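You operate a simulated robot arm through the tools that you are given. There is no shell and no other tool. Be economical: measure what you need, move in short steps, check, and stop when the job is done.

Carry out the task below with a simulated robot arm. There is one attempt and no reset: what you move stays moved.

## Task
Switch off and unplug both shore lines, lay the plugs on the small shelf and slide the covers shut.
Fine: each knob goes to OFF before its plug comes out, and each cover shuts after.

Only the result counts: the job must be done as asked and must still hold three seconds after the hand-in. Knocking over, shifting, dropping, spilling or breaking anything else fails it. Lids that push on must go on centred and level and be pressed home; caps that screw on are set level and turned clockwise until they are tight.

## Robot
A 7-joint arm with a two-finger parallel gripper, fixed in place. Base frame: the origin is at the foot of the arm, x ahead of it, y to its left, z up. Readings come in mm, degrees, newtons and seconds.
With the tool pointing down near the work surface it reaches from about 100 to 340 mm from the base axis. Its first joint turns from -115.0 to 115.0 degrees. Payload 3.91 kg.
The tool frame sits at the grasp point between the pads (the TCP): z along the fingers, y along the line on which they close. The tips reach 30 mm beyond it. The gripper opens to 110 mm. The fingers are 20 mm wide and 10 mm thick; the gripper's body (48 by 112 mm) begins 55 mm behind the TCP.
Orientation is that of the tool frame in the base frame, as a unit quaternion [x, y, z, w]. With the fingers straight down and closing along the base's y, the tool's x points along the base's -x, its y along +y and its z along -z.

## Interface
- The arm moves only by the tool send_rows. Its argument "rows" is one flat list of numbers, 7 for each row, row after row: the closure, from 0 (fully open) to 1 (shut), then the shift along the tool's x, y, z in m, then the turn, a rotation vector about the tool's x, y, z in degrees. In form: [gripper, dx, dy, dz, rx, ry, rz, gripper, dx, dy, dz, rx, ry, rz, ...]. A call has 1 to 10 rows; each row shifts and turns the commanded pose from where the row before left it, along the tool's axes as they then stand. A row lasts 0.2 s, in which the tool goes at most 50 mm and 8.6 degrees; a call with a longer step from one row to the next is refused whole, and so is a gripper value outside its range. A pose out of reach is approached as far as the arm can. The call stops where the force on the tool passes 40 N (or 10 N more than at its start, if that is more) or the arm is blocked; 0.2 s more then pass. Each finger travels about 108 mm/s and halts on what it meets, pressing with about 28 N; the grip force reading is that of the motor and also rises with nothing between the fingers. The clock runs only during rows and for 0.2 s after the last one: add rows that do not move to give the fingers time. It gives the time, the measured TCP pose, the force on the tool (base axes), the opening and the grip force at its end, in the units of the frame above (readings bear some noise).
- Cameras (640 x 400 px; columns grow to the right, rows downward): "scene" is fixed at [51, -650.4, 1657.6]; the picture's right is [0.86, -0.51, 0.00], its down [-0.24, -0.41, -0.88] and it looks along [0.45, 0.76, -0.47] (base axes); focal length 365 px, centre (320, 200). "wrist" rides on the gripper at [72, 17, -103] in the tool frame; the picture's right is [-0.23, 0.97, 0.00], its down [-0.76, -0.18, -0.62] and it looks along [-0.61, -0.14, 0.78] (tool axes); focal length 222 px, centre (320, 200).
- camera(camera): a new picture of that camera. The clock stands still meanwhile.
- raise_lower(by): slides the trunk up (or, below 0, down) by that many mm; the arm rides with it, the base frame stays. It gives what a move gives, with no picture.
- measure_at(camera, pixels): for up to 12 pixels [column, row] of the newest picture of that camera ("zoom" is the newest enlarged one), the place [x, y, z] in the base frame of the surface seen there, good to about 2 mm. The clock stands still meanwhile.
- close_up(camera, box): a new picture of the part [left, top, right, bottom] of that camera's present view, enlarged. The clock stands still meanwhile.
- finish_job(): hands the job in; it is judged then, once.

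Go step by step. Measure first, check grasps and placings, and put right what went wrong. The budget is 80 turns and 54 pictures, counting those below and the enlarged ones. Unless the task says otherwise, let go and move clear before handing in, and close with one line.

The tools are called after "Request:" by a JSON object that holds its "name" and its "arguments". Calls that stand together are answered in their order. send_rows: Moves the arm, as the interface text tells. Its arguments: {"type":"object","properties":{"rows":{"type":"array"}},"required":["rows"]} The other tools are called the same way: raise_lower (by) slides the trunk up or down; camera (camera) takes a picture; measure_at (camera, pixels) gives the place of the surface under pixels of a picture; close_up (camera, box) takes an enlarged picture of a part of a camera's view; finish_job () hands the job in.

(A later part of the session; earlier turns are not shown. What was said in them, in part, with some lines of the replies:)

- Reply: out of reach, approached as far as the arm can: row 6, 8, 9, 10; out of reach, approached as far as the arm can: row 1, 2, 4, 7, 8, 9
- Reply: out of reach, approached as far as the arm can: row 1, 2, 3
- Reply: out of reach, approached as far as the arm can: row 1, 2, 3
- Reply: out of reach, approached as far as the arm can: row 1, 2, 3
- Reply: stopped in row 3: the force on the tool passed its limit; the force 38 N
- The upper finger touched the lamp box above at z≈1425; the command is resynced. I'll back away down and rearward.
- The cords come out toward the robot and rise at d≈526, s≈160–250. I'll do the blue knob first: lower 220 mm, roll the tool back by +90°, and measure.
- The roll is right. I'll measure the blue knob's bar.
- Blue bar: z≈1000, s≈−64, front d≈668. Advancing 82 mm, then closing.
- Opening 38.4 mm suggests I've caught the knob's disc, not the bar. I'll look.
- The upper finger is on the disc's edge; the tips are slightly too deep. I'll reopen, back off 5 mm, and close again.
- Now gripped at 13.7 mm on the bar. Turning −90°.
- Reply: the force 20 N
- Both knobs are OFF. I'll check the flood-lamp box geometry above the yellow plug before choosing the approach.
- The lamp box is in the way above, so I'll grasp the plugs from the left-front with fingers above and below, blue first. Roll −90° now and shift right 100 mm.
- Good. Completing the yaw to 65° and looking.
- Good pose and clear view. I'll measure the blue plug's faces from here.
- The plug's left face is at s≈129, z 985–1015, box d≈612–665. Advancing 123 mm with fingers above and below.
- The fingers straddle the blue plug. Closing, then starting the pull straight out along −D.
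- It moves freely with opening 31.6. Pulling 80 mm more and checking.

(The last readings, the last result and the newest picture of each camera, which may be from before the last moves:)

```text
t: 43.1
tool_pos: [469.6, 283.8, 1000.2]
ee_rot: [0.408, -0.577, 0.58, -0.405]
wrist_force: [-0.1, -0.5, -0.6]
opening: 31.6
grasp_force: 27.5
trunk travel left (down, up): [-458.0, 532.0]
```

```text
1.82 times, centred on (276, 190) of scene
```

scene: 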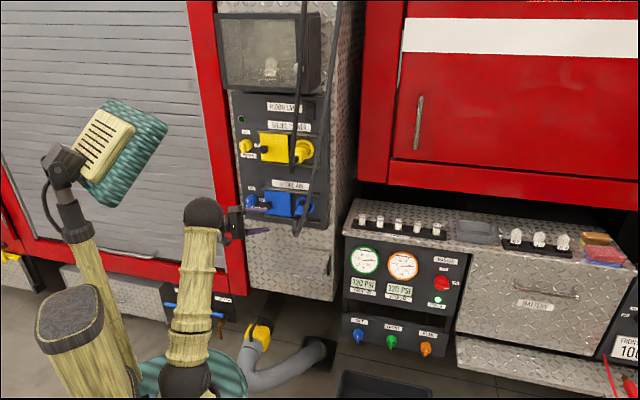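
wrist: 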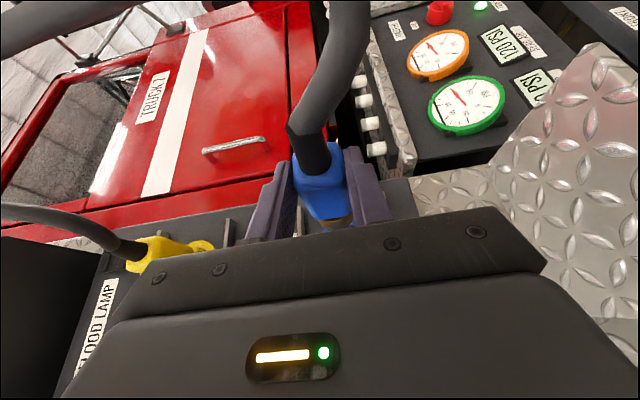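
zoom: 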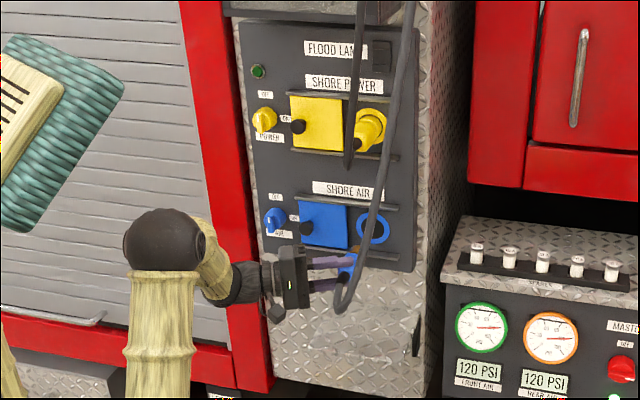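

The blue plug is out. I'll lower the trunk 100 mm, then rotate hand and plug about D by 90° so the fingers point down.

Request:
{"name": "raise_lower", "arguments": {"by": -100}}

Request:
{"name": "send_rows", "arguments": {"rows": [1, 0, 0, 0, -7.41, 0, 3.46, 1, 0, 0, 0, -7.41, 0, 3.46, 1, 0, 0, 0, -7.41, 0, 3.46, 1, 0, 0, 0, -7.41, 0, 3.46, 1, 0, 0, 0, -7.41, 0, 3.46, 1, 0, 0, 0, -7.41, 0, 3.46]}}

Request:
{"name": "send_rows", "arguments": {"rows": [1, 0, 0, 0, -7.41, 0, 3.46, 1, 0, 0, 0, -7.41, 0, 3.46, 1, 0, 0, 0, -7.41, 0, 3.46, 1, 0, 0, 0, -7.41, 0, 3.46, 1, 0, 0, 0, -7.41, 0, 3.46, 1, 0, 0, 0, 0, 0, 0]}}

Request:
{"name": "camera", "arguments": {"camera": "scene"}}

```text
t: 44.5
tool_pos: [469.6, 284.6, 899.5]
ee_rot: [0.409, -0.576, 0.58, -0.405]
wrist_force: [0.3, 0.3, -0.2]
opening: 31.7
grasp_force: 27.7
trunk travel left (down, up): [-358.0, 632.0]
```

```text
t: 45.9
tool_pos: [470.1, 283.9, 900.4]
ee_rot: [-0.423, 0.815, -0.239, 0.317]
wrist_force: [0.8, 0.7, -1.3]
opening: 31.6
grasp_force: 28.5
trunk travel left (down, up): [-358.0, 632.0]
```

```text
t: 47.2
tool_pos: [470.1, 284.6, 901.1]
ee_rot: [-0.377, 0.901, 0.081, 0.199]
wrist_force: [0.7, -0.7, 0.6]
opening: 31.6
grasp_force: 27.7
trunk travel left (down, up): [-358.0, 632.0]
```

```text
21 pictures are left
```

scene: 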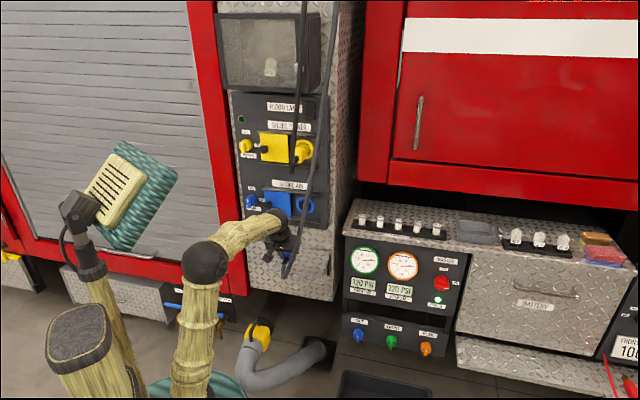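

The tool points down at 65° with the plug horizontal. Moving over the shelf to about s=190, d(TCP)=643.

Request:
{"name": "send_rows", "arguments": {"rows": [1, -0.01976, -0.0118, 0.00922, 0, 0, 0, 1, -0.01976, -0.0118, 0.00922, 0, 0, 0, 1, -0.01976, -0.0118, 0.00922, 0, 0, 0, 1, -0.01976, -0.0118, 0.00922, 0, 0, 0, 1, -0.01976, -0.0118, 0.00922, 0, 0, 0, 1, 0, 0, 0, 0, 0, 0]}}

Request:
{"name": "camera", "arguments": {"camera": "wrist"}}

```text
t: 48.6
tool_pos: [589.3, 321.0, 899.2]
ee_rot: [-0.376, 0.902, 0.079, 0.198]
wrist_force: [-0.3, 0.5, -0.8]
opening: 31.6
grasp_force: 28.2
trunk travel left (down, up): [-358.0, 632.0]
```

```text
20 pictures are left
```

wrist: 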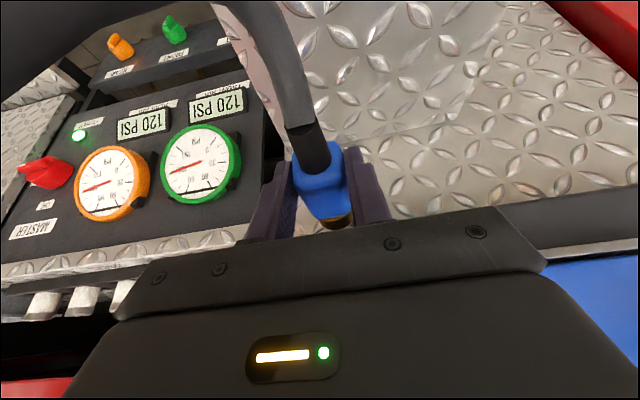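

Over the shelf. Lowering 84 mm by trunk, then the last few mm with the arm.

Request:
{"name": "raise_lower", "arguments": {"by": -82}}

Request:
{"name": "send_rows", "arguments": {"rows": [1, 0.00127, 0, 0.0027, 0, 0, 0, 1, 0, 0, 0, 0, 0, 0]}}

Request:
{"name": "camera", "arguments": {"camera": "wrist"}}

```text
t: 49.8
tool_pos: [588.1, 321.0, 817.7]
ee_rot: [-0.376, 0.902, 0.08, 0.198]
wrist_force: [0.2, 0.5, -0.8]
opening: 31.9
grasp_force: 28.0
trunk travel left (down, up): [-276.0, 714.0]
```

```text
t: 50.4
tool_pos: [588.5, 321.8, 814.4]
ee_rot: [-0.377, 0.901, 0.081, 0.198]
wrist_force: [0.4, -0.6, 0.6]
opening: 31.6
grasp_force: 27.9
trunk travel left (down, up): [-276.0, 714.0]
```

```text
19 pictures are left
```

wrist: 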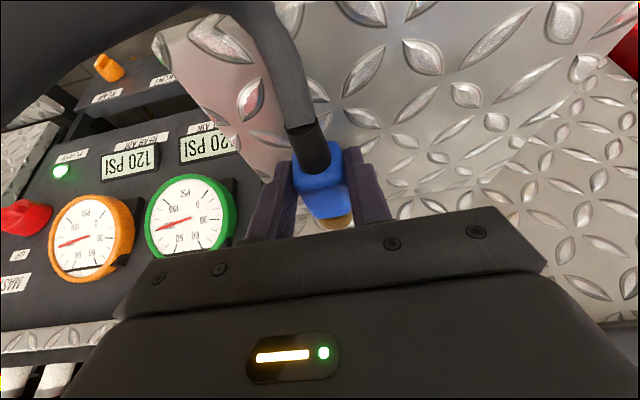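

No contact yet. Lowering in small steps until contact shows.

Request:
{"name": "send_rows", "arguments": {"rows": [1, 0.00085, 0, 0.0018, 0, 0, 0, 1, 0, 0, 0, 0, 0, 0]}}

Request:
{"name": "send_rows", "arguments": {"rows": [1, 0.00085, 0, 0.0018, 0, 0, 0, 1, 0, 0, 0, 0, 0, 0]}}

```text
t: 51.0
tool_pos: [587.5, 319.9, 814.5]
ee_rot: [-0.377, 0.901, 0.081, 0.2]
wrist_force: [1.6, 0.9, 5.8]
opening: 31.7
grasp_force: 28.1
trunk travel left (down, up): [-276.0, 714.0]
```

```text
t: 51.6
tool_pos: [587.9, 320.2, 813.5]
ee_rot: [-0.376, 0.901, 0.081, 0.201]
wrist_force: [1.0, -0.2, 11.9]
opening: 31.4
grasp_force: 28.0
trunk travel left (down, up): [-276.0, 714.0]
```

Contact at about 12 N. Releasing and withdrawing along the tool axis.

Request:
{"name": "send_rows", "arguments": {"rows": [0.55, 0, 0, 0, 0, 0, 0, 0.55, 0, 0, 0, 0, 0, 0, 0.55, 0, 0, 0, 0, 0, 0, 0.55, 0, 0, -0.02, 0, 0, 0, 0.55, 0, 0, -0.03, 0, 0, 0, 0.55, 0, 0, -0.04, 0, 0, 0, 0.55, 0, 0, 0, 0, 0, 0]}}

Request:
{"name": "camera", "arguments": {"camera": "wrist"}}

Request:
{"name": "close_up", "arguments": {"camera": "scene", "box": [180, 130, 372, 310]}}

```text
t: 53.2
tool_pos: [560.6, 294.1, 890.9]
ee_rot: [-0.377, 0.901, 0.081, 0.198]
wrist_force: [0.1, 0.0, -0.8]
opening: 49.6
grasp_force: 0.1
trunk travel left (down, up): [-276.0, 714.0]
```

```text
18 pictures are left
```

wrist: 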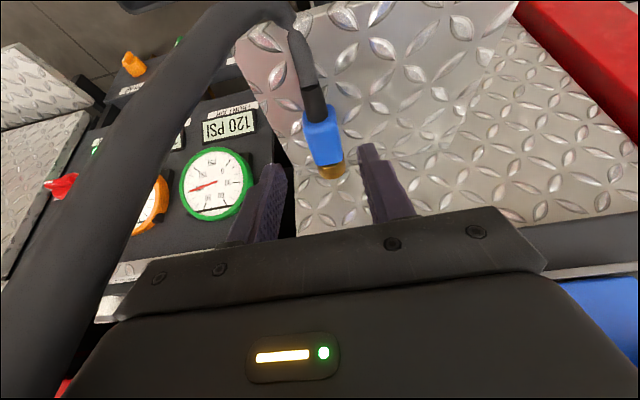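

```text
2.22 times, centred on (276, 220) of scene
```

zoom: 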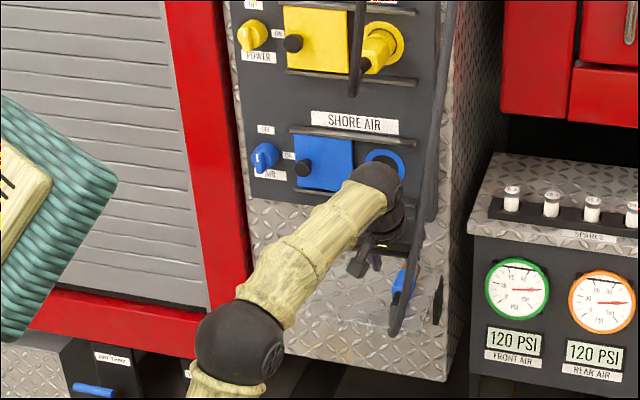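

The blue plug lies on the shelf. Now I'll move left and back from the cord, then pitch up to horizontal for the blue cover.

Request:
{"name": "send_rows", "arguments": {"rows": [0.55, 0, 0.035, 0, 0, 0, 0, 0.55, 0.0136, 0.035, -0.0063, 0, 0, 0, 0.55, 0.0136, 0.035, -0.0063, 0, 0, 0, 0.55, 0.0136, 0.035, -0.0063, 0, 0, 0, 0.55, 0, 0.032, 0, 0, 0, 0]}}

Request:
{"name": "raise_lower", "arguments": {"by": 112}}

Request:
{"name": "send_rows", "arguments": {"rows": [0.55, 0, 0, 0, 0, -8.1, 0, 0.55, 0, 0, 0, 0, -8.1, 0, 0.55, 0, 0, 0, 0, -8.1, 0, 0.55, 0, 0, 0, 0, -8.1, 0, 0.55, 0, 0, 0, 0, -8.1, 0, 0.55, 0, 0, 0, 0, -8.1, 0, 0.55, 0, 0, 0, 0, -8.1, 0, 0.55, 0, 0, 0, 0, -8.1, 0, 0.55, 0, 0, 0, 0, 0, 0]}}

Request:
{"name": "camera", "arguments": {"camera": "wrist"}}

```text
t: 54.4
tool_pos: [407.9, 384.1, 891.1]
ee_rot: [-0.377, 0.901, 0.08, 0.198]
wrist_force: [0.3, 0.3, -0.2]
opening: 49.6
grasp_force: 0.0
trunk travel left (down, up): [-276.0, 714.0]
```

```text
t: 55.9
tool_pos: [408.5, 384.8, 1002.9]
ee_rot: [-0.377, 0.901, 0.08, 0.198]
wrist_force: [0.7, -0.1, 0.0]
opening: 49.5
grasp_force: 0.1
trunk travel left (down, up): [-388.0, 602.0]
```

```text
t: 57.9
tool_pos: [305.5, 457.5, 1002.2]
ee_rot: [-0.351, 0.617, 0.343, 0.615]
wrist_force: [4.1, -0.5, -1.3]
opening: 49.4
grasp_force: 0.0
out of reach, approached as far as the arm can: row 6, 7
trunk travel left (down, up): [-388.0, 602.0]
```

```text
16 pictures are left
```

wrist: 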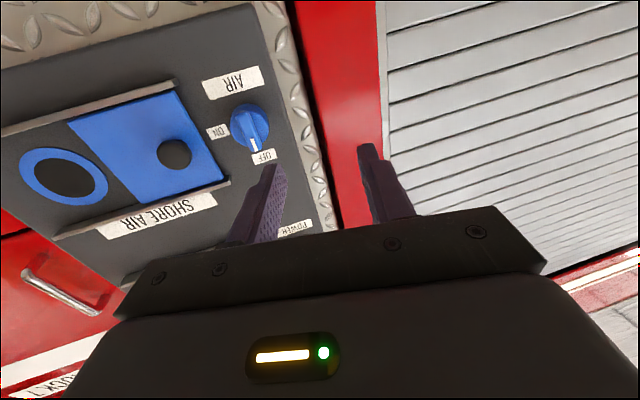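

The arm shifted in a tight pose (yaw off by 13.8°). I'll correct the yaw and move back toward the handle position.

Request:
{"name": "send_rows", "arguments": {"rows": [0.55, 0, 0, 0.01, 6.9, 0, 0, 0.55, 0, 0, 0.01, 6.9, 0, 0, 0.55, 0, -0.03, 0.01, 0, 0, 0, 0.55, 0, -0.03, 0, 0, 0, 0, 0.55, 0, -0.03, 0, 0, 0, 0, 0.55, 0, -0.02, 0, 0, 0, 0, 0.55, 0, 0, 0, 0, 0, 0]}}

Request:
{"name": "close_up", "arguments": {"camera": "wrist", "box": [150, 60, 470, 260]}}

```text
t: 59.5
tool_pos: [488.5, 307.4, 1004.8]
ee_rot: [-0.194, 0.682, 0.188, 0.679]
wrist_force: [1.1, -0.2, 1.3]
opening: 49.4
grasp_force: 0.0
trunk travel left (down, up): [-388.0, 602.0]
```

```text
2.00 times, centred on (310, 160) of wrist
```

zoom: 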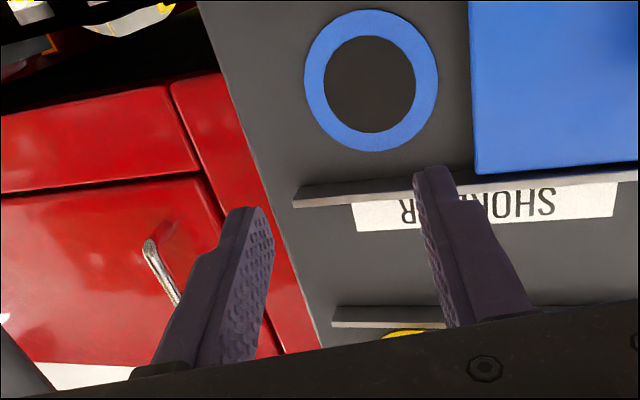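

The commanded pose had been kept, so my correction overshot. I'll undo the yaw and move left to the handle.

Request:
{"name": "send_rows", "arguments": {"rows": [0.55, 0, 0, 0, -6.85, 0, 0, 0.55, 0, 0, 0, -6.85, 0, 0, 0.55, 0, 0.029, 0, 0, 0, 0, 0.55, 0, 0.029, 0, 0, 0, 0, 0.55, 0, 0.029, 0, 0, 0, 0, 0.55, 0, 0.028, 0, 0, 0, 0, 0.55, 0, 0, 0, 0, 0, 0]}}

Request:
{"name": "close_up", "arguments": {"camera": "wrist", "box": [150, 60, 470, 260]}}

Request:
{"name": "measure_at", "arguments": {"camera": "zoom", "pixels": [[300, 160], [320, 160], [340, 160], [320, 140], [320, 180], [280, 160], [360, 160], [330, 200], [300, 120]]}}

```text
t: 61.1
tool_pos: [407.9, 390.9, 1004.0]
ee_rot: [-0.274, 0.655, 0.269, 0.651]
wrist_force: [-0.8, -0.1, -0.5]
opening: 49.7
grasp_force: 0.1
trunk travel left (down, up): [-388.0, 602.0]
```

```text
2.00 times, centred on (310, 160) of wrist
```

zoom: 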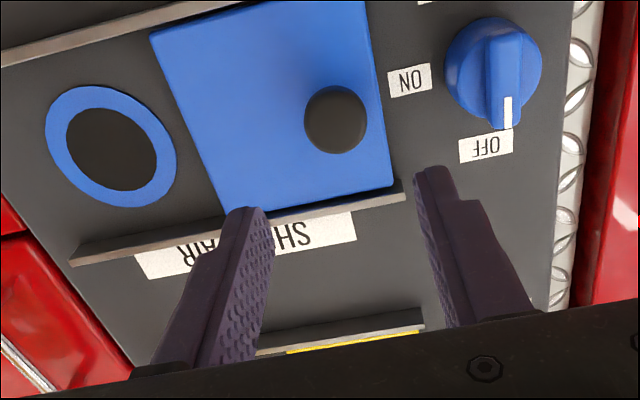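

```text
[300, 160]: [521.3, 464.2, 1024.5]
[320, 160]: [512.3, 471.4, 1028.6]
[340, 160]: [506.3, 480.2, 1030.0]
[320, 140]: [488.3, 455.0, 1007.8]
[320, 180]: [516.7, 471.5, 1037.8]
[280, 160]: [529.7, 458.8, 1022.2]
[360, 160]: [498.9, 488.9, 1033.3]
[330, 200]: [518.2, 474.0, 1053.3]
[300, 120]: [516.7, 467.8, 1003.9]
```

Well aligned. I'll measure the handle's head.

Request:
{"name": "measure_at", "arguments": {"camera": "zoom", "pixels": [[337, 118], [312, 115], [360, 115], [337, 94], [337, 146], [365, 125], [110, 85], [50, 130], [170, 170], [215, 207], [395, 180], [155, 40]]}}

```text
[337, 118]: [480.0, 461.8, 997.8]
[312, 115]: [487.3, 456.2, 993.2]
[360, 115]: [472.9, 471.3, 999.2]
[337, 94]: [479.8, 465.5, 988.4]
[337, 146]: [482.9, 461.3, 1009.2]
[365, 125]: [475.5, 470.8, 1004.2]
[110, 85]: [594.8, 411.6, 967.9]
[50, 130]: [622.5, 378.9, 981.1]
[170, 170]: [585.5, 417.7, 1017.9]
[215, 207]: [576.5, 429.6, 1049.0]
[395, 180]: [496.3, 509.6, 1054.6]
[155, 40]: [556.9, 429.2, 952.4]
```

Handle: s≈13, z≈999, head d≈666, cover plate d≈695. Advancing 90 mm and gripping it.

Request:
{"name": "send_rows", "arguments": {"rows": [0.55, 0.005, -0.001, 0.03, 0, 0, 0, 0.55, 0, 0, 0.03, 0, 0, 0, 0.55, 0, 0, 0.02, 0, 0, 0, 0.55, 0, 0, 0.009, 0, 0, 0, 0.55, 0, 0, 0, 0, 0, 0, 1, 0, 0, 0, 0, 0, 0, 1, 0, 0, 0, 0, 0, 0, 1, 0, 0, 0, 0, 0, 0]}}

```text
t: 62.9
tool_pos: [469.4, 450.4, 997.6]
ee_rot: [-0.275, 0.655, 0.269, 0.651]
wrist_force: [2.4, 1.5, 2.2]
opening: 28.9
grasp_force: 45.5
trunk travel left (down, up): [-388.0, 602.0]
```

Gripped at 28.9 mm. Sliding the cover right ~90 mm, then to its stop.

Request:
{"name": "send_rows", "arguments": {"rows": [1, 0, -0.01, 0, 0, 0, 0, 1, 0, -0.02, 0, 0, 0, 0, 1, 0, -0.02, 0, 0, 0, 0, 1, 0, -0.02, 0, 0, 0, 0, 1, 0, -0.02, 0, 0, 0, 0, 1, 0, 0, 0, 0, 0, 0]}}

Request:
{"name": "close_up", "arguments": {"camera": "wrist", "box": [150, 60, 470, 260]}}

```text
t: 64.3
tool_pos: [513.3, 407.3, 996.4]
ee_rot: [-0.274, 0.655, 0.268, 0.651]
wrist_force: [5.4, 2.9, 4.2]
opening: 28.9
grasp_force: 45.1
out of reach, approached as far as the arm can: row 4, 5
trunk travel left (down, up): [-388.0, 602.0]
```

```text
2.00 times, centred on (310, 160) of wrist
```

zoom: 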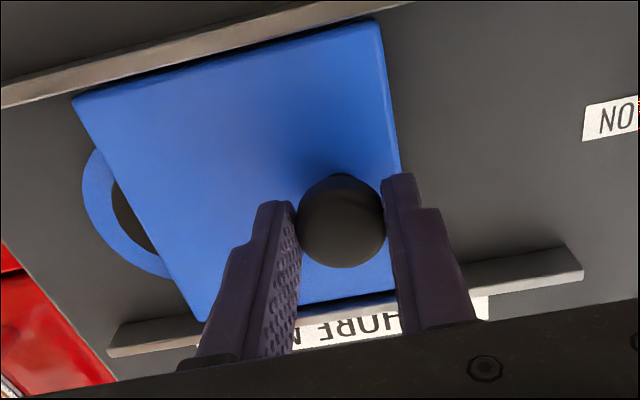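

The arm hits a joint limit at s=75. I'll loosen the grip, yaw the tool 16° to the right around the handle, and keep pushing.

Request:
{"name": "send_rows", "arguments": {"rows": [0.6, 0, 0.02, 0, 0, 0, 0, 0.6, 0, 0.012, 0, 0, 0, 0, 0.6, 0, 0.003, 0, 8, 0, 0, 0.6, 0, 0.003, 0, 8, 0, 0, 0.6, 0, 0, 0, 0, 0, 0]}}

```text
t: 65.5
tool_pos: [480.9, 428.2, 1004.0]
ee_rot: [-0.181, 0.687, 0.173, 0.682]
wrist_force: [0.5, -0.5, 0.4]
opening: 43.8
grasp_force: 0.1
out of reach, approached as far as the arm can: row 4
trunk travel left (down, up): [-388.0, 602.0]
```

The command did resync this time and the hand drifted. I'll back out, raise the trunk 60 mm and come down by the arm to get away from the joint limit.

Request:
{"name": "send_rows", "arguments": {"rows": [0.55, 0, 0, -0.02, 0, 0, 0, 0.55, 0, 0, -0.03, 0, 0, 0, 0.55, 0, 0, 0, 0, 0, 0]}}

Request:
{"name": "raise_lower", "arguments": {"by": 60}}

Request:
{"name": "send_rows", "arguments": {"rows": [0.55, 0.02, 0, 0, 0, 0, 0, 0.55, 0.02, 0, 0, 0, 0, 0, 0.55, 0.02, 0, 0, 0, 0, 0, 0.55, 0, 0, 0, 0, 0, 0]}}

Request:
{"name": "camera", "arguments": {"camera": "wrist"}}

```text
t: 66.3
tool_pos: [437.0, 403.3, 1001.7]
ee_rot: [-0.181, 0.686, 0.175, 0.683]
wrist_force: [0.1, 0.2, -0.3]
opening: 49.4
grasp_force: 0.1
trunk travel left (down, up): [-388.0, 602.0]
```

```text
t: 67.3
tool_pos: [437.5, 403.5, 1063.9]
ee_rot: [-0.183, 0.686, 0.175, 0.682]
wrist_force: [-0.7, 0.6, 0.4]
opening: 49.6
grasp_force: 0.0
trunk travel left (down, up): [-448.0, 542.0]
```

```text
t: 68.3
tool_pos: [436.5, 401.8, 1003.9]
ee_rot: [-0.181, 0.686, 0.175, 0.683]
wrist_force: [-0.5, -0.1, 0.2]
opening: 49.4
grasp_force: 0.0
trunk travel left (down, up): [-448.0, 542.0]
```

```text
12 pictures are left
```

wrist: 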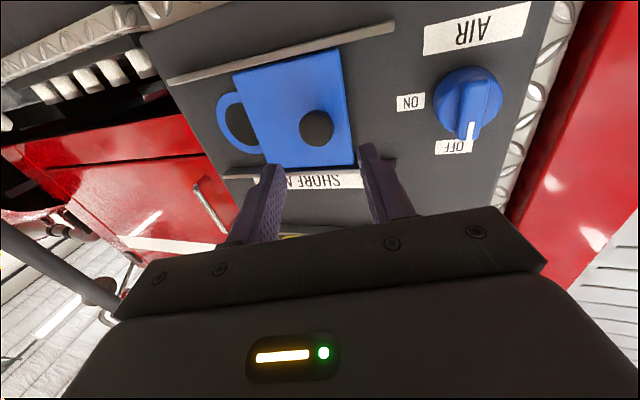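

Reach is fine now. Measuring the handle's present place.

Request:
{"name": "measure_at", "arguments": {"camera": "wrist", "pixels": [[316, 127], [303, 127], [330, 127], [316, 142], [345, 110], [243, 110]]}}

```text
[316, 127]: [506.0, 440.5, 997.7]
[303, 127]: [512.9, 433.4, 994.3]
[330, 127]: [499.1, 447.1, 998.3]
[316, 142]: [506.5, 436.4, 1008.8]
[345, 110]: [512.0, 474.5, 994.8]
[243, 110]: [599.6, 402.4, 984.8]
```

Handle now at s≈46. Straddling it again and pushing right in steps.

Request:
{"name": "send_rows", "arguments": {"rows": [0.55, 0.005, 0.001, 0.02, 0, 0, 0, 0.55, 0, 0, 0.02, 0, 0, 0, 0.55, 0, 0, 0.017, 0, 0, 0, 0.7, 0, 0, 0, 0, 0, 0, 0.7, 0, -0.0144, 0.0041, 0, 0, 0, 0.7, 0, -0.0144, 0.0041, 0, 0, 0, 0.7, 0, -0.0144, 0.0041, 0, 0, 0, 0.7, 0, 0, 0, 0, 0, 0]}}

Request:
{"name": "send_rows", "arguments": {"rows": [0.7, 0, -0.0144, 0.0041, 0, 0, 0, 0.7, 0, 0, 0, 0, 0, 0]}}

```text
t: 70.1
tool_pos: [498.7, 372.3, 1028.6]
ee_rot: [-0.181, 0.686, 0.175, 0.683]
wrist_force: [0.4, 0.0, 0.1]
opening: 33.0
grasp_force: 0.1
out of reach, approached as far as the arm can: row 1, 2, 3
trunk travel left (down, up): [-448.0, 542.0]
```

```text
t: 70.7
tool_pos: [509.7, 362.1, 1027.8]
ee_rot: [-0.182, 0.686, 0.176, 0.682]
wrist_force: [0.4, -0.3, -0.1]
opening: 32.8
grasp_force: 0.0
trunk travel left (down, up): [-448.0, 542.0]
```

It went out of reach on the forward stretch and moved sideways at d≈616 instead (missed the handle harmlessly). I'll look at the arm's shape.

Request:
{"name": "camera", "arguments": {"camera": "scene"}}

```text
11 pictures are left
```

scene: 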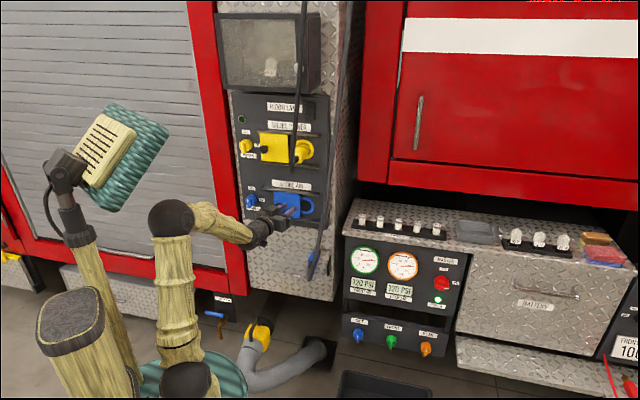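

The elbow-up shape dislikes this wrist roll. The lateral pose used for the blue plug worked well, so I'll switch to it: roll −90°, closed fingers, pushing the handle's left side with the tips.

Request:
{"name": "send_rows", "arguments": {"rows": [1, 0, 0, -0.04, 0, 0, 0, 1, 0, 0.03, -0.01, 0, 0, -8.5, 1, 0, 0, 0, 0, 0, -8.5, 1, 0, 0, 0, 0, 0, -8.5, 1, 0, 0, 0, 0, 0, -8.5, 1, 0, 0, 0, 0, 0, -8.5, 1, 0, 0, 0, 0, 0, -8.5, 1, 0, 0, 0, 0, 0, -8.5, 1, 0, 0, 0, 0, 0, -8.5, 1, 0, 0, 0, 0, 0, -8.5]}}

Request:
{"name": "send_rows", "arguments": {"rows": [1, 0, 0, 0, 0, 0, -8.5, 1, 0, 0, 0, 0, 0, -5, 1, 0, 0, 0, 0, 8.5, 0, 1, 0, 0, 0, 0, 8.5, 0, 1, 0, 0, 0, 0, 8.5, 0, 1, 0, 0, 0, 0, 8.5, 0, 1, 0, 0, 0, 0, 8.5, 0, 1, 0, 0, 0, 0, 1.5, 0, 1, 0, 0, 0, 0, 0, 0]}}

```text
t: 72.9
tool_pos: [452.2, 364.4, 1026.4]
ee_rot: [-0.567, 0.425, -0.286, 0.645]
wrist_force: [0.2, -0.4, -0.5]
opening: 0.0
grasp_force: 28.2
trunk travel left (down, up): [-448.0, 542.0]
```

```text
t: 74.9
tool_pos: [415.4, 332.2, 1033.7]
ee_rot: [0.476, -0.525, 0.528, -0.469]
wrist_force: [0.1, -0.4, 0.0]
opening: 0.2
grasp_force: 28.0
out of reach, approached as far as the arm can: row 5, 6, 7
trunk travel left (down, up): [-448.0, 542.0]
```

Close to the earlier good pose (yaw 51°). I'll move to d≈566, s≈25, z≈1003 and re-read.

Request:
{"name": "send_rows", "arguments": {"rows": [1, -0.02, 0.01, 0.002, 0, 0, 0, 1, -0.02, 0.01, 0.002, 0, 0, 0, 1, -0.02, 0.01, 0.002, 0, 0, 0, 1, 0, 0, 0, 0, 0, 0]}}

```text
t: 75.9
tool_pos: [413.0, 337.1, 1037.3]
ee_rot: [0.475, -0.525, 0.529, -0.469]
wrist_force: [0.6, 0.6, -0.2]
opening: 0.0
grasp_force: 28.1
out of reach, approached as far as the arm can: row 1, 2, 3
trunk travel left (down, up): [-448.0, 542.0]
```

Stuck at a limit in this branch. I'll undo most of the yaw and go left to the earlier healthy posture (d≈565, s≈−60) before re-approaching.

Request:
{"name": "send_rows", "arguments": {"rows": [1, 0, 0, 0, 0, -8.5, 0, 1, 0, 0, 0, 0, -8.5, 0, 1, 0, 0, 0, 0, -8.5, 0, 1, 0, 0, 0, 0, -8.5, 0, 1, 0, 0, 0, 0, -8.5, 0, 1, 0, 0, 0, 0, -8.5, 0, 1, 0, 0, 0, 0, 0, 0]}}

```text
t: 77.5
tool_pos: [411.9, 336.4, 1034.9]
ee_rot: [0.656, -0.272, 0.273, -0.649]
wrist_force: [-0.9, -0.8, -0.5]
opening: 0.0
grasp_force: 28.2
trunk travel left (down, up): [-448.0, 542.0]
```

In reach and square again (d=529, s=53). Shifting to s≈−65, d≈565, z≈1002.

Request:
{"name": "send_rows", "arguments": {"rows": [1, 0, 0, 0.02, 0, 0, 0, 1, -0.03, 0.008, 0.016, 0, 0, 0, 1, -0.03, 0.008, 0, 0, 0, 0, 1, -0.03, 0.008, 0, 0, 0, 0, 1, -0.028, 0.008, 0, 0, 0, 0, 1, 0, 0, 0, 0, 0, 0]}}

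```text
t: 78.9
tool_pos: [350.7, 446.7, 1003.6]
ee_rot: [0.656, -0.272, 0.273, -0.649]
wrist_force: [-0.6, 0.3, -0.5]
opening: 0.1
grasp_force: 27.8
trunk travel left (down, up): [-448.0, 542.0]
```

Healthy posture recovered. Now +60 mm right and yaw 60°.

Request:
{"name": "send_rows", "arguments": {"rows": [1, 0.03, 0, 0, 0, 0, 0, 1, 0.03, 0, 0, 0, 0, 0, 1, 0, 0, 0, 0, 8, 0, 1, 0, 0, 0, 0, 8, 0, 1, 0, 0, 0, 0, 8, 0, 1, 0, 0, 0, 0, 8, 0, 1, 0, 0, 0, 0, 8, 0, 1, 0, 0, 0, 0, 8, 0, 1, 0, 0, 0, 0, 8, 0, 1, 0, 0, 0, 0, 4, 0]}}

```text
t: 81.1
tool_pos: [377.2, 357.5, 1022.8]
ee_rot: [0.507, -0.495, 0.498, -0.5]
wrist_force: [0.6, -0.1, -0.4]
opening: 0.2
grasp_force: 27.9
out of reach, approached as far as the arm can: row 6, 7, 8, 9, 10
trunk travel left (down, up): [-448.0, 542.0]
```

At 45° yaw now (tool along base x). I'll try advancing toward a start point left of the handle (tip at d≈680, s≈20).

Request:
{"name": "send_rows", "arguments": {"rows": [1, -0.02, 0.005, 0.012, 0, 0, 0, 1, -0.022, 0.005, 0.018, 0, 0, 0, 1, -0.022, 0.005, 0.018, 0, 0, 0, 1, -0.022, 0.005, 0.018, 0, 0, 0, 1, 0, 0, 0, 0, 0, 0]}}

```text
t: 82.3
tool_pos: [406.9, 375.4, 1050.8]
ee_rot: [0.507, -0.495, 0.498, -0.499]
wrist_force: [-0.4, 0.9, 0.2]
opening: 0.0
grasp_force: 27.8
out of reach, approached as far as the arm can: row 1, 2, 3, 4
trunk travel left (down, up): [-448.0, 542.0]
```

It drifts upward, so the arm wants the tool higher relative to the shoulder. I'll lower the trunk 50 mm and retry.

Request:
{"name": "raise_lower", "arguments": {"by": -90}}

Request:
{"name": "send_rows", "arguments": {"rows": [1, -0.02, -0.01, 0.012, 0, 0, 0, 1, -0.022, -0.01, 0.018, 0, 0, 0, 1, -0.022, -0.01, 0.018, 0, 0, 0, 1, 0, -0.009, 0, 0, 0, 0, 1, 0, 0, 0, 0, 0, 0]}}

```text
t: 83.5
tool_pos: [407.1, 374.8, 960.0]
ee_rot: [0.507, -0.495, 0.498, -0.5]
wrist_force: [0.4, -0.1, -0.2]
opening: 0.0
grasp_force: 27.8
trunk travel left (down, up): [-358.0, 632.0]
```

```text
t: 84.7
tool_pos: [415.9, 394.2, 1004.3]
ee_rot: [0.507, -0.495, 0.498, -0.499]
wrist_force: [0.3, -0.8, 0.0]
opening: 0.0
grasp_force: 28.5
out of reach, approached as far as the arm can: row 1, 2, 3
trunk travel left (down, up): [-358.0, 632.0]
```

Now z=1004 with d=573 and the last rows were reachable. Continuing forward.

Request:
{"name": "send_rows", "arguments": {"rows": [1, -0.02, 0, 0.012, 0, 0, 0, 1, -0.02, 0, 0.012, 0, 0, 0, 1, -0.015, 0, 0.01, 0, 0, 0, 1, 0, 0, 0, 0, 0, 0]}}

Request:
{"name": "camera", "arguments": {"camera": "scene"}}

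```text
t: 85.7
tool_pos: [419.2, 399.2, 1006.2]
ee_rot: [0.507, -0.495, 0.498, -0.5]
wrist_force: [-0.6, -0.3, -0.5]
opening: 0.1
grasp_force: 27.7
out of reach, approached as far as the arm can: row 1, 2, 3
trunk travel left (down, up): [-358.0, 632.0]
```

```text
10 pictures are left
```

scene: 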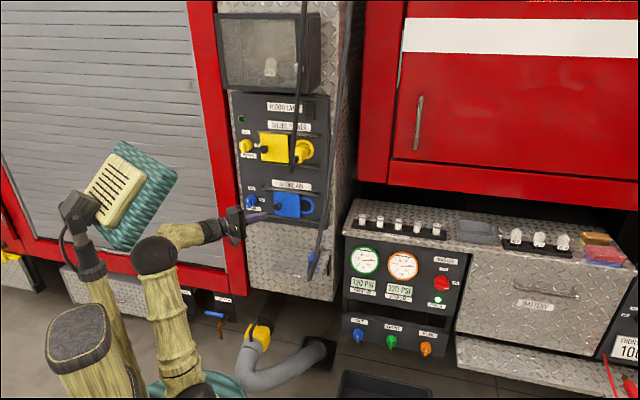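

Measuring the arm's shape to see which limit binds.

Request:
{"name": "measure_at", "arguments": {"camera": "scene", "pixels": [[155, 255], [190, 385], [212, 228], [180, 235], [170, 320], [235, 222], [312, 260], [303, 258], [317, 272]]}}

```text
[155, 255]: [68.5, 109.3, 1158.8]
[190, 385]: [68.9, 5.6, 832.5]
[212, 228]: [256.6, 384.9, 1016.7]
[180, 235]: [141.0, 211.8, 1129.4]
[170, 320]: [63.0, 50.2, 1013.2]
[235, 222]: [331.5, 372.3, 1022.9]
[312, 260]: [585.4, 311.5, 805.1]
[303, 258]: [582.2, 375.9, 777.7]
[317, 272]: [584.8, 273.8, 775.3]
```

Pitch-down poses worked best, but for the blue cover the yellow plug is in the way; so I'll remove the yellow plug first and close both covers afterwards. Unwinding yaw to square and lowering relative to the shoulder.

Request:
{"name": "send_rows", "arguments": {"rows": [0.4, 0, 0, 0, 0, -7.5, 0, 0.4, 0, 0, 0, 0, -7.5, 0, 0.4, 0, 0, 0, 0, -7.5, 0, 0.4, 0, 0, 0, 0, -7.5, 0, 0.4, 0, 0, 0, 0, -7.5, 0, 0.4, 0, 0, 0, 0, -7.5, 0, 0.4, -0.03, 0.03, 0, 0, 0, 0, 0.4, -0.03, 0.03, 0, 0, 0, 0, 0.4, -0.02, 0.025, 0, 0, 0, 0, 0.4, 0, 0, 0, 0, 0, 0]}}

Request:
{"name": "raise_lower", "arguments": {"by": 320}}

```text
t: 87.9
tool_pos: [362.5, 452.6, 919.2]
ee_rot: [0.659, -0.266, 0.267, -0.652]
wrist_force: [-0.7, -1.3, 0.5]
opening: 66.0
grasp_force: 0.0
trunk travel left (down, up): [-358.0, 632.0]
```

```text
t: 91.1
tool_pos: [361.4, 453.0, 1241.7]
ee_rot: [0.658, -0.265, 0.267, -0.652]
wrist_force: [0.4, 0.6, 0.3]
opening: 66.1
grasp_force: 0.0
trunk travel left (down, up): [-678.0, 312.0]
```

Reachable. Now repeating the successful sequence at yellow height: +92 mm right, then yaw 65°.

Request:
{"name": "send_rows", "arguments": {"rows": [0.4, 0.03, 0.01, -0.005, 0, 0, 0, 0.4, 0.03, 0.01, -0.005, 0, 0, 0, 0.4, 0.03, 0, 0, 0, 8, 0, 0.4, 0, 0, 0, 0, 8, 0, 0.4, 0, 0, 0, 0, 8, 0, 0.4, 0, 0, 0, 0, 8, 0, 0.4, 0, 0, 0, 0, 8, 0, 0.4, 0, 0, 0, 0, 8, 0, 0.4, 0, 0, 0, 0, 8, 0, 0.4, 0, 0, 0, 0, 8, 0]}}

```text
t: 93.3
tool_pos: [398.2, 355.3, 1234.8]
ee_rot: [0.527, -0.473, 0.477, -0.521]
wrist_force: [0.2, 0.7, -0.1]
opening: 66.3
grasp_force: 0.0
out of reach, approached as far as the arm can: row 6, 7, 8, 9, 10
trunk travel left (down, up): [-678.0, 312.0]
```

The elbow has drifted to the left. Going via the pitch-down pose (which is reversible to the lateral pose) should bring it back: rotate +90° about D, then pitch further down.

Request:
{"name": "send_rows", "arguments": {"rows": [0.4, 0, 0, 0, -5.19, 0, 6.32, 0.4, 0, 0, 0, -5.19, 0, 6.32, 0.4, 0, 0, 0, -5.19, 0, 6.32, 0.4, 0, 0, 0, -5.19, 0, 6.32, 0.4, 0, 0, 0, -5.19, 0, 6.32, 0.4, 0, 0, 0, -5.19, 0, 6.32, 0.4, 0, 0, 0, -5.19, 0, 6.32, 0.4, 0, 0, 0, -5.19, 0, 6.32, 0.4, 0, 0, 0, -5.19, 0, 6.32, 0.4, 0, 0, 0, -5.19, 0, 6.32]}}

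Request:
{"name": "send_rows", "arguments": {"rows": [0.4, 0, 0, 0, -5.19, 0, 6.32, 0.4, 0, -0.02, 0, 0, 8, 0, 0.4, 0, -0.02, 0, 0, 8, 0, 0.4, 0, -0.02, 0, 0, 8, 0, 0.4, 0, -0.02, 0, 0, 1.6, 0, 0.4, 0, -0.01, 0, 0, 0, 0, 0.4, 0, 0, 0, 0, 0, 0]}}

```text
t: 95.5
tool_pos: [398.1, 356.2, 1235.8]
ee_rot: [-0.376, 0.822, 0.101, 0.416]
wrist_force: [0.7, -0.4, -0.1]
opening: 66.1
grasp_force: 0.1
trunk travel left (down, up): [-678.0, 312.0]
```

```text
t: 97.1
tool_pos: [459.5, 292.4, 1238.8]
ee_rot: [-0.375, 0.902, 0.079, 0.197]
wrist_force: [-0.2, -0.1, -0.2]
opening: 66.2
grasp_force: 0.0
out of reach, approached as far as the arm can: row 1
trunk travel left (down, up): [-678.0, 312.0]
```

Good pitch-down pose, but close to the yellow cord. I'll shift left ~55 mm and forward, then rotate back about D by −90° into the lateral pose.

Request:
{"name": "send_rows", "arguments": {"rows": [0.4, 0, 0.02, 0, 0, 0, 0, 0.4, -0.0127, 0.02, 0.0059, 0, 0, 0, 0.4, -0.0127, 0.015, 0.0059, 0, 0, 0, 0.4, 0, 0, 0, 7.41, 0, -3.46, 0.4, 0, 0, 0, 7.41, 0, -3.46, 0.4, 0, 0, 0, 7.41, 0, -3.46, 0.4, 0, 0, 0, 7.41, 0, -3.46, 0.4, 0, 0, 0, 7.41, 0, -3.46, 0.4, 0, 0, 0, 7.41, 0, -3.46]}}

Request:
{"name": "send_rows", "arguments": {"rows": [0.4, 0, 0, 0, 7.41, 0, -3.46, 0.4, 0, 0, 0, 7.41, 0, -3.46, 0.4, 0, 0, 0, 7.41, 0, -3.46, 0.4, 0, 0, 0, 7.41, 0, -3.46, 0.4, 0, 0, 0, 7.41, 0, -3.46, 0.4, 0, 0, 0, 0, 0, 0]}}

```text
t: 99.1
tool_pos: [439.8, 351.7, 1239.5]
ee_rot: [-0.426, 0.784, -0.303, 0.334]
wrist_force: [0.3, -0.2, 0.0]
opening: 65.9
grasp_force: 0.1
trunk travel left (down, up): [-678.0, 312.0]
```

```text
t: 100.5
tool_pos: [441.5, 350.6, 1239.1]
ee_rot: [0.41, -0.576, 0.581, -0.403]
wrist_force: [-0.3, 0.5, -0.2]
opening: 66.3
grasp_force: 0.0
trunk travel left (down, up): [-678.0, 312.0]
```

Lateral pose recovered. Moving in on the yellow plug (TCP target d=628, s=131, z=1220).

Request:
{"name": "send_rows", "arguments": {"rows": [0.4, -0.0167, 0.0095, 0.0145, 0, 0, 0, 0.4, -0.0167, 0.0095, 0.015, 0, 0, 0, 0.4, 0, 0, 0.02, 0, 0, 0, 0.4, 0, 0, 0.02, 0, 0, 0, 0.4, 0, 0, 0.02, 0, 0, 0, 0.4, 0, 0, 0, 0, 0, 0]}}

Request:
{"name": "camera", "arguments": {"camera": "wrist"}}

```text
t: 101.9
tool_pos: [538.5, 352.7, 1220.6]
ee_rot: [0.41, -0.576, 0.581, -0.404]
wrist_force: [-0.5, 0.0, -0.8]
opening: 66.2
grasp_force: 0.0
trunk travel left (down, up): [-678.0, 312.0]
```

```text
9 pictures are left
```

wrist: 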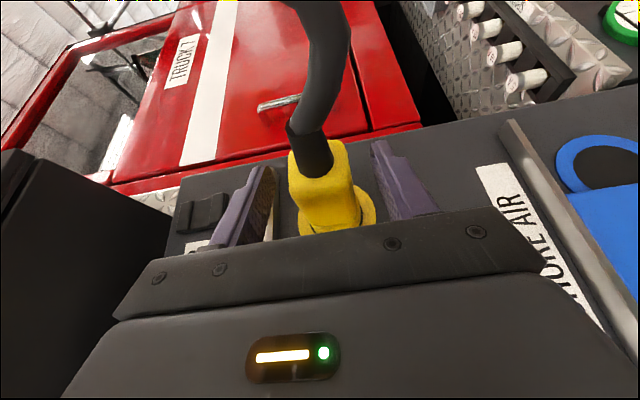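

Straddling the yellow plug well. Closing and pulling straight out 100 mm.

Request:
{"name": "send_rows", "arguments": {"rows": [1, 0, 0, 0, 0, 0, 0, 1, 0, 0, 0, 0, 0, 0, 1, 0, 0, 0, 0, 0, 0, 1, 0.00906, 0, -0.00423, 0, 0, 0, 1, 0.00906, 0, -0.00423, 0, 0, 0, 1, 0.018, 0, -0.0085, 0, 0, 0, 1, 0.018, 0, -0.0085, 0, 0, 0, 1, 0.018, 0, -0.0085, 0, 0, 0, 1, 0.018, 0, -0.0085, 0, 0, 0, 1, 0, 0, 0, 0, 0, 0]}}

```text
t: 104.1
tool_pos: [466.4, 280.2, 1222.0]
ee_rot: [0.409, -0.576, 0.581, -0.404]
wrist_force: [0.2, 0.0, 1.1]
opening: 37.6
grasp_force: 27.9
trunk travel left (down, up): [-678.0, 312.0]
```

The yellow plug is out (37.6 mm in grip). Shifting left 35 mm and lowering the trunk 315 mm in front of the panel.

Request:
{"name": "send_rows", "arguments": {"rows": [1, -0.0074, 0, -0.0159, 0, 0, 0, 1, -0.0074, 0, -0.0159, 0, 0, 0, 1, 0, 0, 0, 0, 0, 0]}}

Request:
{"name": "raise_lower", "arguments": {"by": -315}}

Request:
{"name": "send_rows", "arguments": {"rows": [1, 0, 0, 0, -7.41, 0, 3.46, 1, 0, 0, 0, -7.41, 0, 3.46, 1, 0, 0, 0, -7.41, 0, 3.46, 1, 0, 0, 0, -7.41, 0, 3.46, 1, 0, 0, 0, -7.41, 0, 3.46, 1, 0, 0, 0, -7.41, 0, 3.46]}}

Request:
{"name": "send_rows", "arguments": {"rows": [1, 0, 0, 0, -7.41, 0, 3.46, 1, 0, 0, 0, -7.41, 0, 3.46, 1, 0, 0, 0, -7.41, 0, 3.46, 1, 0, 0, 0, -7.41, 0, 3.46, 1, 0, 0, 0, -7.41, 0, 3.46, 1, 0, 0, 0, 0, 0, 0]}}

```text
t: 104.9
tool_pos: [441.1, 303.9, 1220.9]
ee_rot: [0.409, -0.576, 0.582, -0.403]
wrist_force: [-0.6, -0.2, 0.3]
opening: 37.9
grasp_force: 28.1
trunk travel left (down, up): [-678.0, 312.0]
```

```text
t: 108.0
tool_pos: [441.4, 305.5, 905.5]
ee_rot: [0.41, -0.576, 0.581, -0.404]
wrist_force: [0.2, 0.4, 0.2]
opening: 37.7
grasp_force: 28.1
trunk travel left (down, up): [-363.0, 627.0]
```

```text
t: 109.4
tool_pos: [440.3, 304.0, 905.7]
ee_rot: [-0.424, 0.815, -0.24, 0.314]
wrist_force: [1.1, -0.4, -1.0]
opening: 37.8
grasp_force: 27.7
trunk travel left (down, up): [-363.0, 627.0]
```

```text
t: 110.8
tool_pos: [441.1, 304.7, 906.0]
ee_rot: [-0.375, 0.902, 0.08, 0.196]
wrist_force: [0.0, -0.3, 0.4]
opening: 38.0
grasp_force: 27.8
trunk travel left (down, up): [-363.0, 627.0]
```

Pitch-down with the yellow plug level, clear of the blue plug. Moving over the shelf to s≈105 and lowering by 84 mm.

Request:
{"name": "send_rows", "arguments": {"rows": [1, -0.0201, -0.0018, 0.0094, 0, 0, 0, 1, -0.0201, -0.0018, 0.0094, 0, 0, 0, 1, -0.0201, -0.0018, 0.0094, 0, 0, 0, 1, -0.0201, -0.0018, 0.0094, 0, 0, 0, 1, -0.0201, -0.0018, 0.0094, 0, 0, 0, 1, 0, 0, 0, 0, 0, 0]}}

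Request:
{"name": "raise_lower", "arguments": {"by": -82}}

Request:
{"name": "send_rows", "arguments": {"rows": [1, 0.00127, 0, 0.0027, 0, 0, 0, 1, 0, 0, 0, 0, 0, 0]}}

```text
t: 112.2
tool_pos: [524.1, 374.5, 902.7]
ee_rot: [-0.376, 0.902, 0.078, 0.196]
wrist_force: [-18.7, -15.5, -6.3]
opening: 38.0
grasp_force: 27.3
trunk travel left (down, up): [-363.0, 627.0]
```

```text
t: 113.4
tool_pos: [526.7, 375.3, 821.0]
ee_rot: [-0.376, 0.902, 0.078, 0.197]
wrist_force: [-0.9, 0.0, -0.2]
opening: 38.1
grasp_force: 28.2
trunk travel left (down, up): [-281.0, 709.0]
```

```text
t: 114.0
tool_pos: [526.5, 375.8, 817.5]
ee_rot: [-0.375, 0.902, 0.079, 0.197]
wrist_force: [0.8, 0.9, 0.6]
opening: 38.3
grasp_force: 27.9
trunk travel left (down, up): [-281.0, 709.0]
```

There was a brief touch (18 N) that vanished after lowering. I'll view before setting down.

Request:
{"name": "camera", "arguments": {"camera": "wrist"}}

Request:
{"name": "send_rows", "arguments": {"rows": [1, 0.00085, 0, 0.0018, 0, 0, 0, 1, 0, 0, 0, 0, 0, 0]}}

```text
8 pictures are left
```

wrist: 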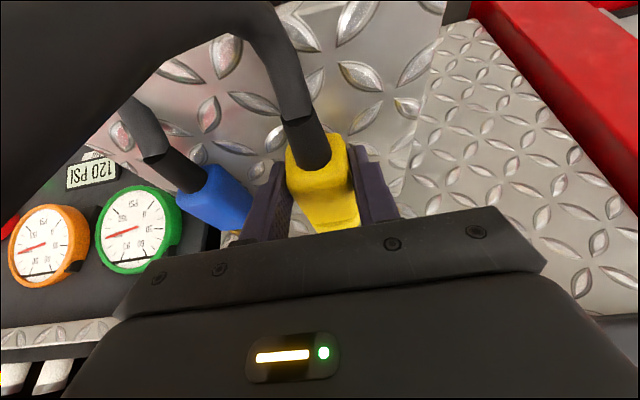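

```text
t: 114.6
tool_pos: [526.5, 375.8, 818.1]
ee_rot: [-0.375, 0.902, 0.08, 0.198]
wrist_force: [2.4, 0.0, 9.8]
opening: 37.9
grasp_force: 28.2
trunk travel left (down, up): [-281.0, 709.0]
```

Contact at ~10 N, blue plug undisturbed. Releasing and withdrawing.

Request:
{"name": "send_rows", "arguments": {"rows": [0.5, 0, 0, 0, 0, 0, 0, 0.5, 0, 0, 0, 0, 0, 0, 0.5, 0, 0, 0, 0, 0, 0, 0.5, 0, 0, -0.02, 0, 0, 0, 0.5, 0, 0, -0.03, 0, 0, 0, 0.5, 0, 0, -0.04, 0, 0, 0, 0.5, 0.0136, 0.02, -0.0263, 0, 0, 0, 0.5, 0.0136, 0.03, -0.0063, 0, 0, 0, 0.5, 0, 0, 0, 0, 0, 0]}}

Request:
{"name": "camera", "arguments": {"camera": "scene"}}

```text
t: 116.6
tool_pos: [436.6, 360.1, 916.4]
ee_rot: [-0.376, 0.902, 0.079, 0.197]
wrist_force: [-0.5, -0.2, 0.1]
opening: 55.1
grasp_force: 0.1
trunk travel left (down, up): [-281.0, 709.0]
```

```text
7 pictures are left
```

scene: 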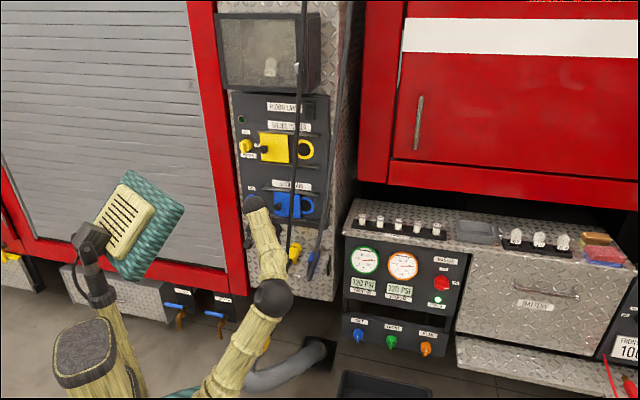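

Both plugs lie on the shelf. Measuring the blue handle, covers, and where the yellow cord now runs.

Request:
{"name": "close_up", "arguments": {"camera": "scene", "box": [235, 120, 331, 280]}}

Request:
{"name": "measure_at", "arguments": {"camera": "scene", "pixels": [[290, 230], [294, 190], [297, 150], [299, 110], [283, 207], [280, 208], [285, 200], [286, 210], [264, 150], [298, 200], [299, 215], [276, 195]]}}

```text
2.50 times, centred on (283, 200) of scene
```

zoom: 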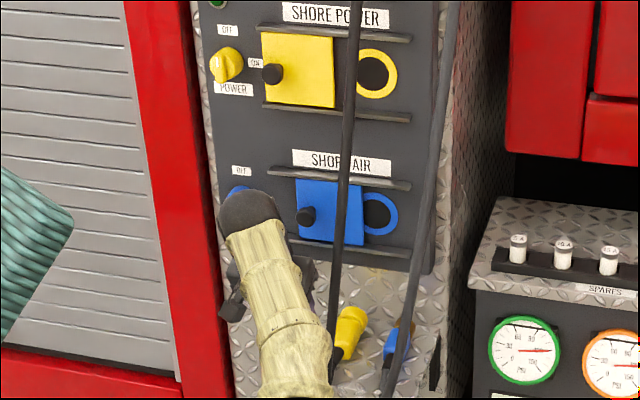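

```text
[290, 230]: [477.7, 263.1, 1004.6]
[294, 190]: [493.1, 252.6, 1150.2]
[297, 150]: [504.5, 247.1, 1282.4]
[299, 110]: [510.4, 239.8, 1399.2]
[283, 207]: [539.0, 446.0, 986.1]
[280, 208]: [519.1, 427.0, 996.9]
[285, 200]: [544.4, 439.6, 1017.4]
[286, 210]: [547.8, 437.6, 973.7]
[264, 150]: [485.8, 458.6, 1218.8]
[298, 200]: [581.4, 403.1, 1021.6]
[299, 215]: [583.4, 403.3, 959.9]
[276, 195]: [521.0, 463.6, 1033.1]
```

Handle ≈ s 57, d 669, z 998; the yellow cord is at d≈524, s≥152, out of the way. I'll raise, close fingers, and come in left of the handle in the pitch-down pose.

Request:
{"name": "raise_lower", "arguments": {"by": 101}}

Request:
{"name": "send_rows", "arguments": {"rows": [1, 0, 0.018, 0, 0, 0, 0, 1, 0, 0.018, 0, 0, 0, 0, 1, -0.0231, 0, 0.0108, 0, 0, 0, 1, -0.0231, 0, 0.0108, 0, 0, 0, 1, -0.0231, 0, 0.0108, 0, 0, 0, 1, -0.0231, 0, 0.0108, 0, 0, 0, 1, 0, 0, 0, 0, 0, 0]}}

```text
t: 117.9
tool_pos: [436.9, 359.2, 1018.0]
ee_rot: [-0.376, 0.902, 0.079, 0.197]
wrist_force: [0.2, -0.7, -0.7]
opening: 55.0
grasp_force: 0.1
trunk travel left (down, up): [-382.0, 608.0]
```

```text
t: 119.5
tool_pos: [483.9, 458.0, 1016.3]
ee_rot: [-0.376, 0.902, 0.079, 0.197]
wrist_force: [0.8, -1.1, -0.8]
opening: 0.0
grasp_force: 27.8
trunk travel left (down, up): [-382.0, 608.0]
```

In position with no contact. Pushing right.

Request:
{"name": "send_rows", "arguments": {"rows": [1, 0, -0.015, 0, 0, 0, 0, 1, 0, -0.015, 0, 0, 0, 0, 1, 0, -0.015, 0, 0, 0, 0, 1, 0, -0.015, 0, 0, 0, 0, 1, 0, -0.008, 0, 0, 0, 0, 1, 0, 0, 0, 0, 0, 0]}}

Request:
{"name": "camera", "arguments": {"camera": "wrist"}}

```text
t: 120.9
tool_pos: [531.7, 408.4, 1017.3]
ee_rot: [-0.376, 0.902, 0.079, 0.197]
wrist_force: [0.4, 0.2, -0.4]
opening: 0.0
grasp_force: 27.9
trunk travel left (down, up): [-382.0, 608.0]
```

```text
5 pictures are left
```

wrist: 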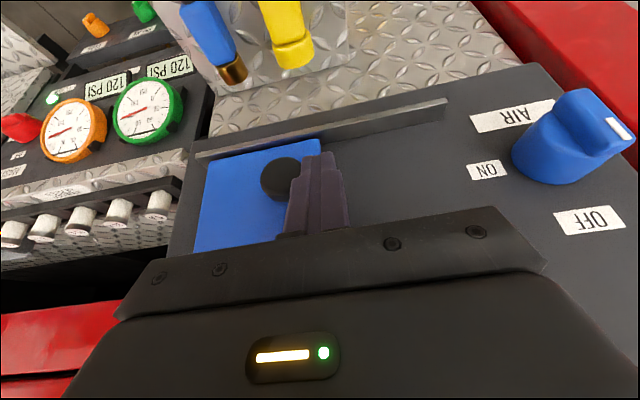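

The cover nearly covers the socket. Pushing on in small steps to the stop.

Request:
{"name": "send_rows", "arguments": {"rows": [1, 0, -0.004, 0, 0, 0, 0, 1, 0, -0.004, 0, 0, 0, 0, 1, 0, -0.003, 0, 0, 0, 0, 1, 0, 0, 0, 0, 0, 0]}}

```text
t: 121.9
tool_pos: [537.0, 404.1, 1018.6]
ee_rot: [-0.377, 0.902, 0.079, 0.196]
wrist_force: [-7.1, 7.3, -0.3]
opening: 0.1
grasp_force: 28.1
trunk travel left (down, up): [-382.0, 608.0]
```

At the stop (10 N back, s=94). Now retreat, pitch to 45° and shift left for the yellow cover.

Request:
{"name": "send_rows", "arguments": {"rows": [1, 0, 0.01, 0, 0, 0, 0, 1, 0.03, 0, -0.014, 0, 0, 0, 1, 0.03, 0, -0.014, 0, 0, 0, 1, 0.03, 0, -0.014, 0, 0, 0, 1, 0, 0.036, 0, 0, 0, 0, 1, 0, 0.036, 0, 0, -7, 0, 1, 0, 0.036, 0, 0, -7, 0, 1, 0, 0, 0, 0, -6, 0, 1, 0, 0, 0, 0, 0, 0]}}

Request:
{"name": "raise_lower", "arguments": {"by": 217}}

```text
t: 123.9
tool_pos: [384.8, 414.5, 1017.0]
ee_rot: [-0.357, 0.853, 0.144, 0.351]
wrist_force: [-0.2, -0.3, -0.2]
opening: 0.1
grasp_force: 28.2
trunk travel left (down, up): [-382.0, 608.0]
```

```text
t: 126.2
tool_pos: [385.6, 415.4, 1234.9]
ee_rot: [-0.357, 0.854, 0.143, 0.351]
wrist_force: [0.5, 0.3, -0.4]
opening: 0.0
grasp_force: 28.1
trunk travel left (down, up): [-599.0, 391.0]
```

Good: d=566, s=−21, z=1235. Moving in 94 mm beside the yellow handle, then pushing right.

Request:
{"name": "send_rows", "arguments": {"rows": [1, -0.0166, 0, 0.0166, 0, 0, 0, 1, -0.0166, 0, 0.0166, 0, 0, 0, 1, -0.0166, 0, 0.0166, 0, 0, 0, 1, -0.0166, 0, 0.0166, 0, 0, 0, 1, 0, 0, 0, 0, 0, 0]}}

Request:
{"name": "send_rows", "arguments": {"rows": [1, 0, -0.015, 0, 0, 0, 0, 1, 0, -0.015, 0, 0, 0, 0, 1, 0, -0.015, 0, 0, 0, 0, 1, 0, -0.015, 0, 0, 0, 0, 1, 0, -0.015, 0, 0, 0, 0, 1, 0, -0.015, 0, 0, 0, 0, 1, 0, 0, 0, 0, 0, 0]}}

Request:
{"name": "camera", "arguments": {"camera": "wrist"}}

```text
t: 127.4
tool_pos: [450.0, 480.6, 1230.8]
ee_rot: [-0.357, 0.854, 0.144, 0.351]
wrist_force: [0.2, 0.4, 0.4]
opening: 0.0
grasp_force: 28.0
trunk travel left (down, up): [-599.0, 391.0]
```

```text
t: 129.0
tool_pos: [515.0, 416.8, 1234.3]
ee_rot: [-0.356, 0.854, 0.144, 0.351]
wrist_force: [0.1, -1.3, -0.2]
opening: 0.1
grasp_force: 27.7
trunk travel left (down, up): [-599.0, 391.0]
```

```text
4 pictures are left
5 turns are left
```

wrist: 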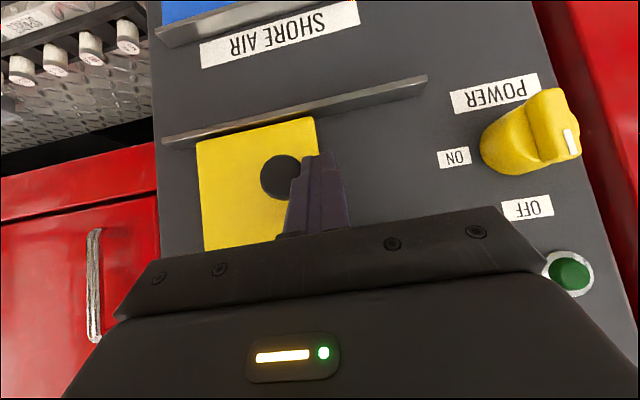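

The yellow cover is moving well (s=69). Pushing the remaining distance to the stop.

Request:
{"name": "send_rows", "arguments": {"rows": [1, 0, -0.01, 0, 0, 0, 0, 1, 0, -0.008, 0, 0, 0, 0, 1, 0, -0.005, 0, 0, 0, 0, 1, 0, -0.004, 0, 0, 0, 0, 1, 0, -0.003, 0, 0, 0, 0, 1, 0, 0, 0, 0, 0, 0]}}

```text
t: 130.4
tool_pos: [533.6, 399.2, 1236.0]
ee_rot: [-0.358, 0.854, 0.143, 0.35]
wrist_force: [-8.9, 9.9, 0.9]
opening: 0.0
grasp_force: 27.6
trunk travel left (down, up): [-599.0, 391.0]
4 turns are left
```

At the stop (13 N back, s=95). Retreating clear and checking the result.

Request:
{"name": "send_rows", "arguments": {"rows": [1, 0, 0.012, 0, 0, 0, 0, 1, 0.02, 0, -0.02, 0, 0, 0, 1, 0.025, 0, -0.025, 0, 0, 0, 1, 0.025, 0, -0.025, 0, 0, 0, 1, 0, 0.035, 0, 0, 0, 0, 1, 0, 0.035, 0, 0, 0, 0, 1, 0, 0.035, 0, 0, 0, 0, 1, 0, 0.035, 0, 0, 0, 0, 1, 0, 0, 0, 0, 0, 0]}}

Request:
{"name": "close_up", "arguments": {"camera": "scene", "box": [220, 100, 348, 290]}}

```text
t: 132.4
tool_pos: [360.1, 432.1, 1231.6]
ee_rot: [-0.356, 0.854, 0.143, 0.351]
wrist_force: [0.1, -1.1, 0.0]
opening: 0.2
grasp_force: 28.2
trunk travel left (down, up): [-599.0, 391.0]
```

```text
2.11 times, centred on (284, 195) of scene
3 turns are left
```

zoom: 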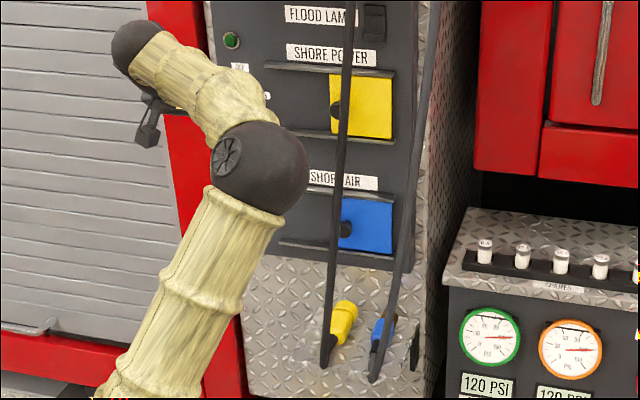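

Both covers sit at their right-hand stops over the sockets, both plugs lie on the shelf, and the arm is clear, so I'm handing in.

Request:
{"name": "finish_job", "arguments": {}}

```text
The job is handed in.
```

I've handed the job in: both knobs are at OFF, both plugs lie on the small shelf, and both covers are slid to their stops over the sockets. While repositioning, the gripper touched the flood-lamp box once and briefly bumped something near the panel; I saw nothing moved or damaged in the pictures.
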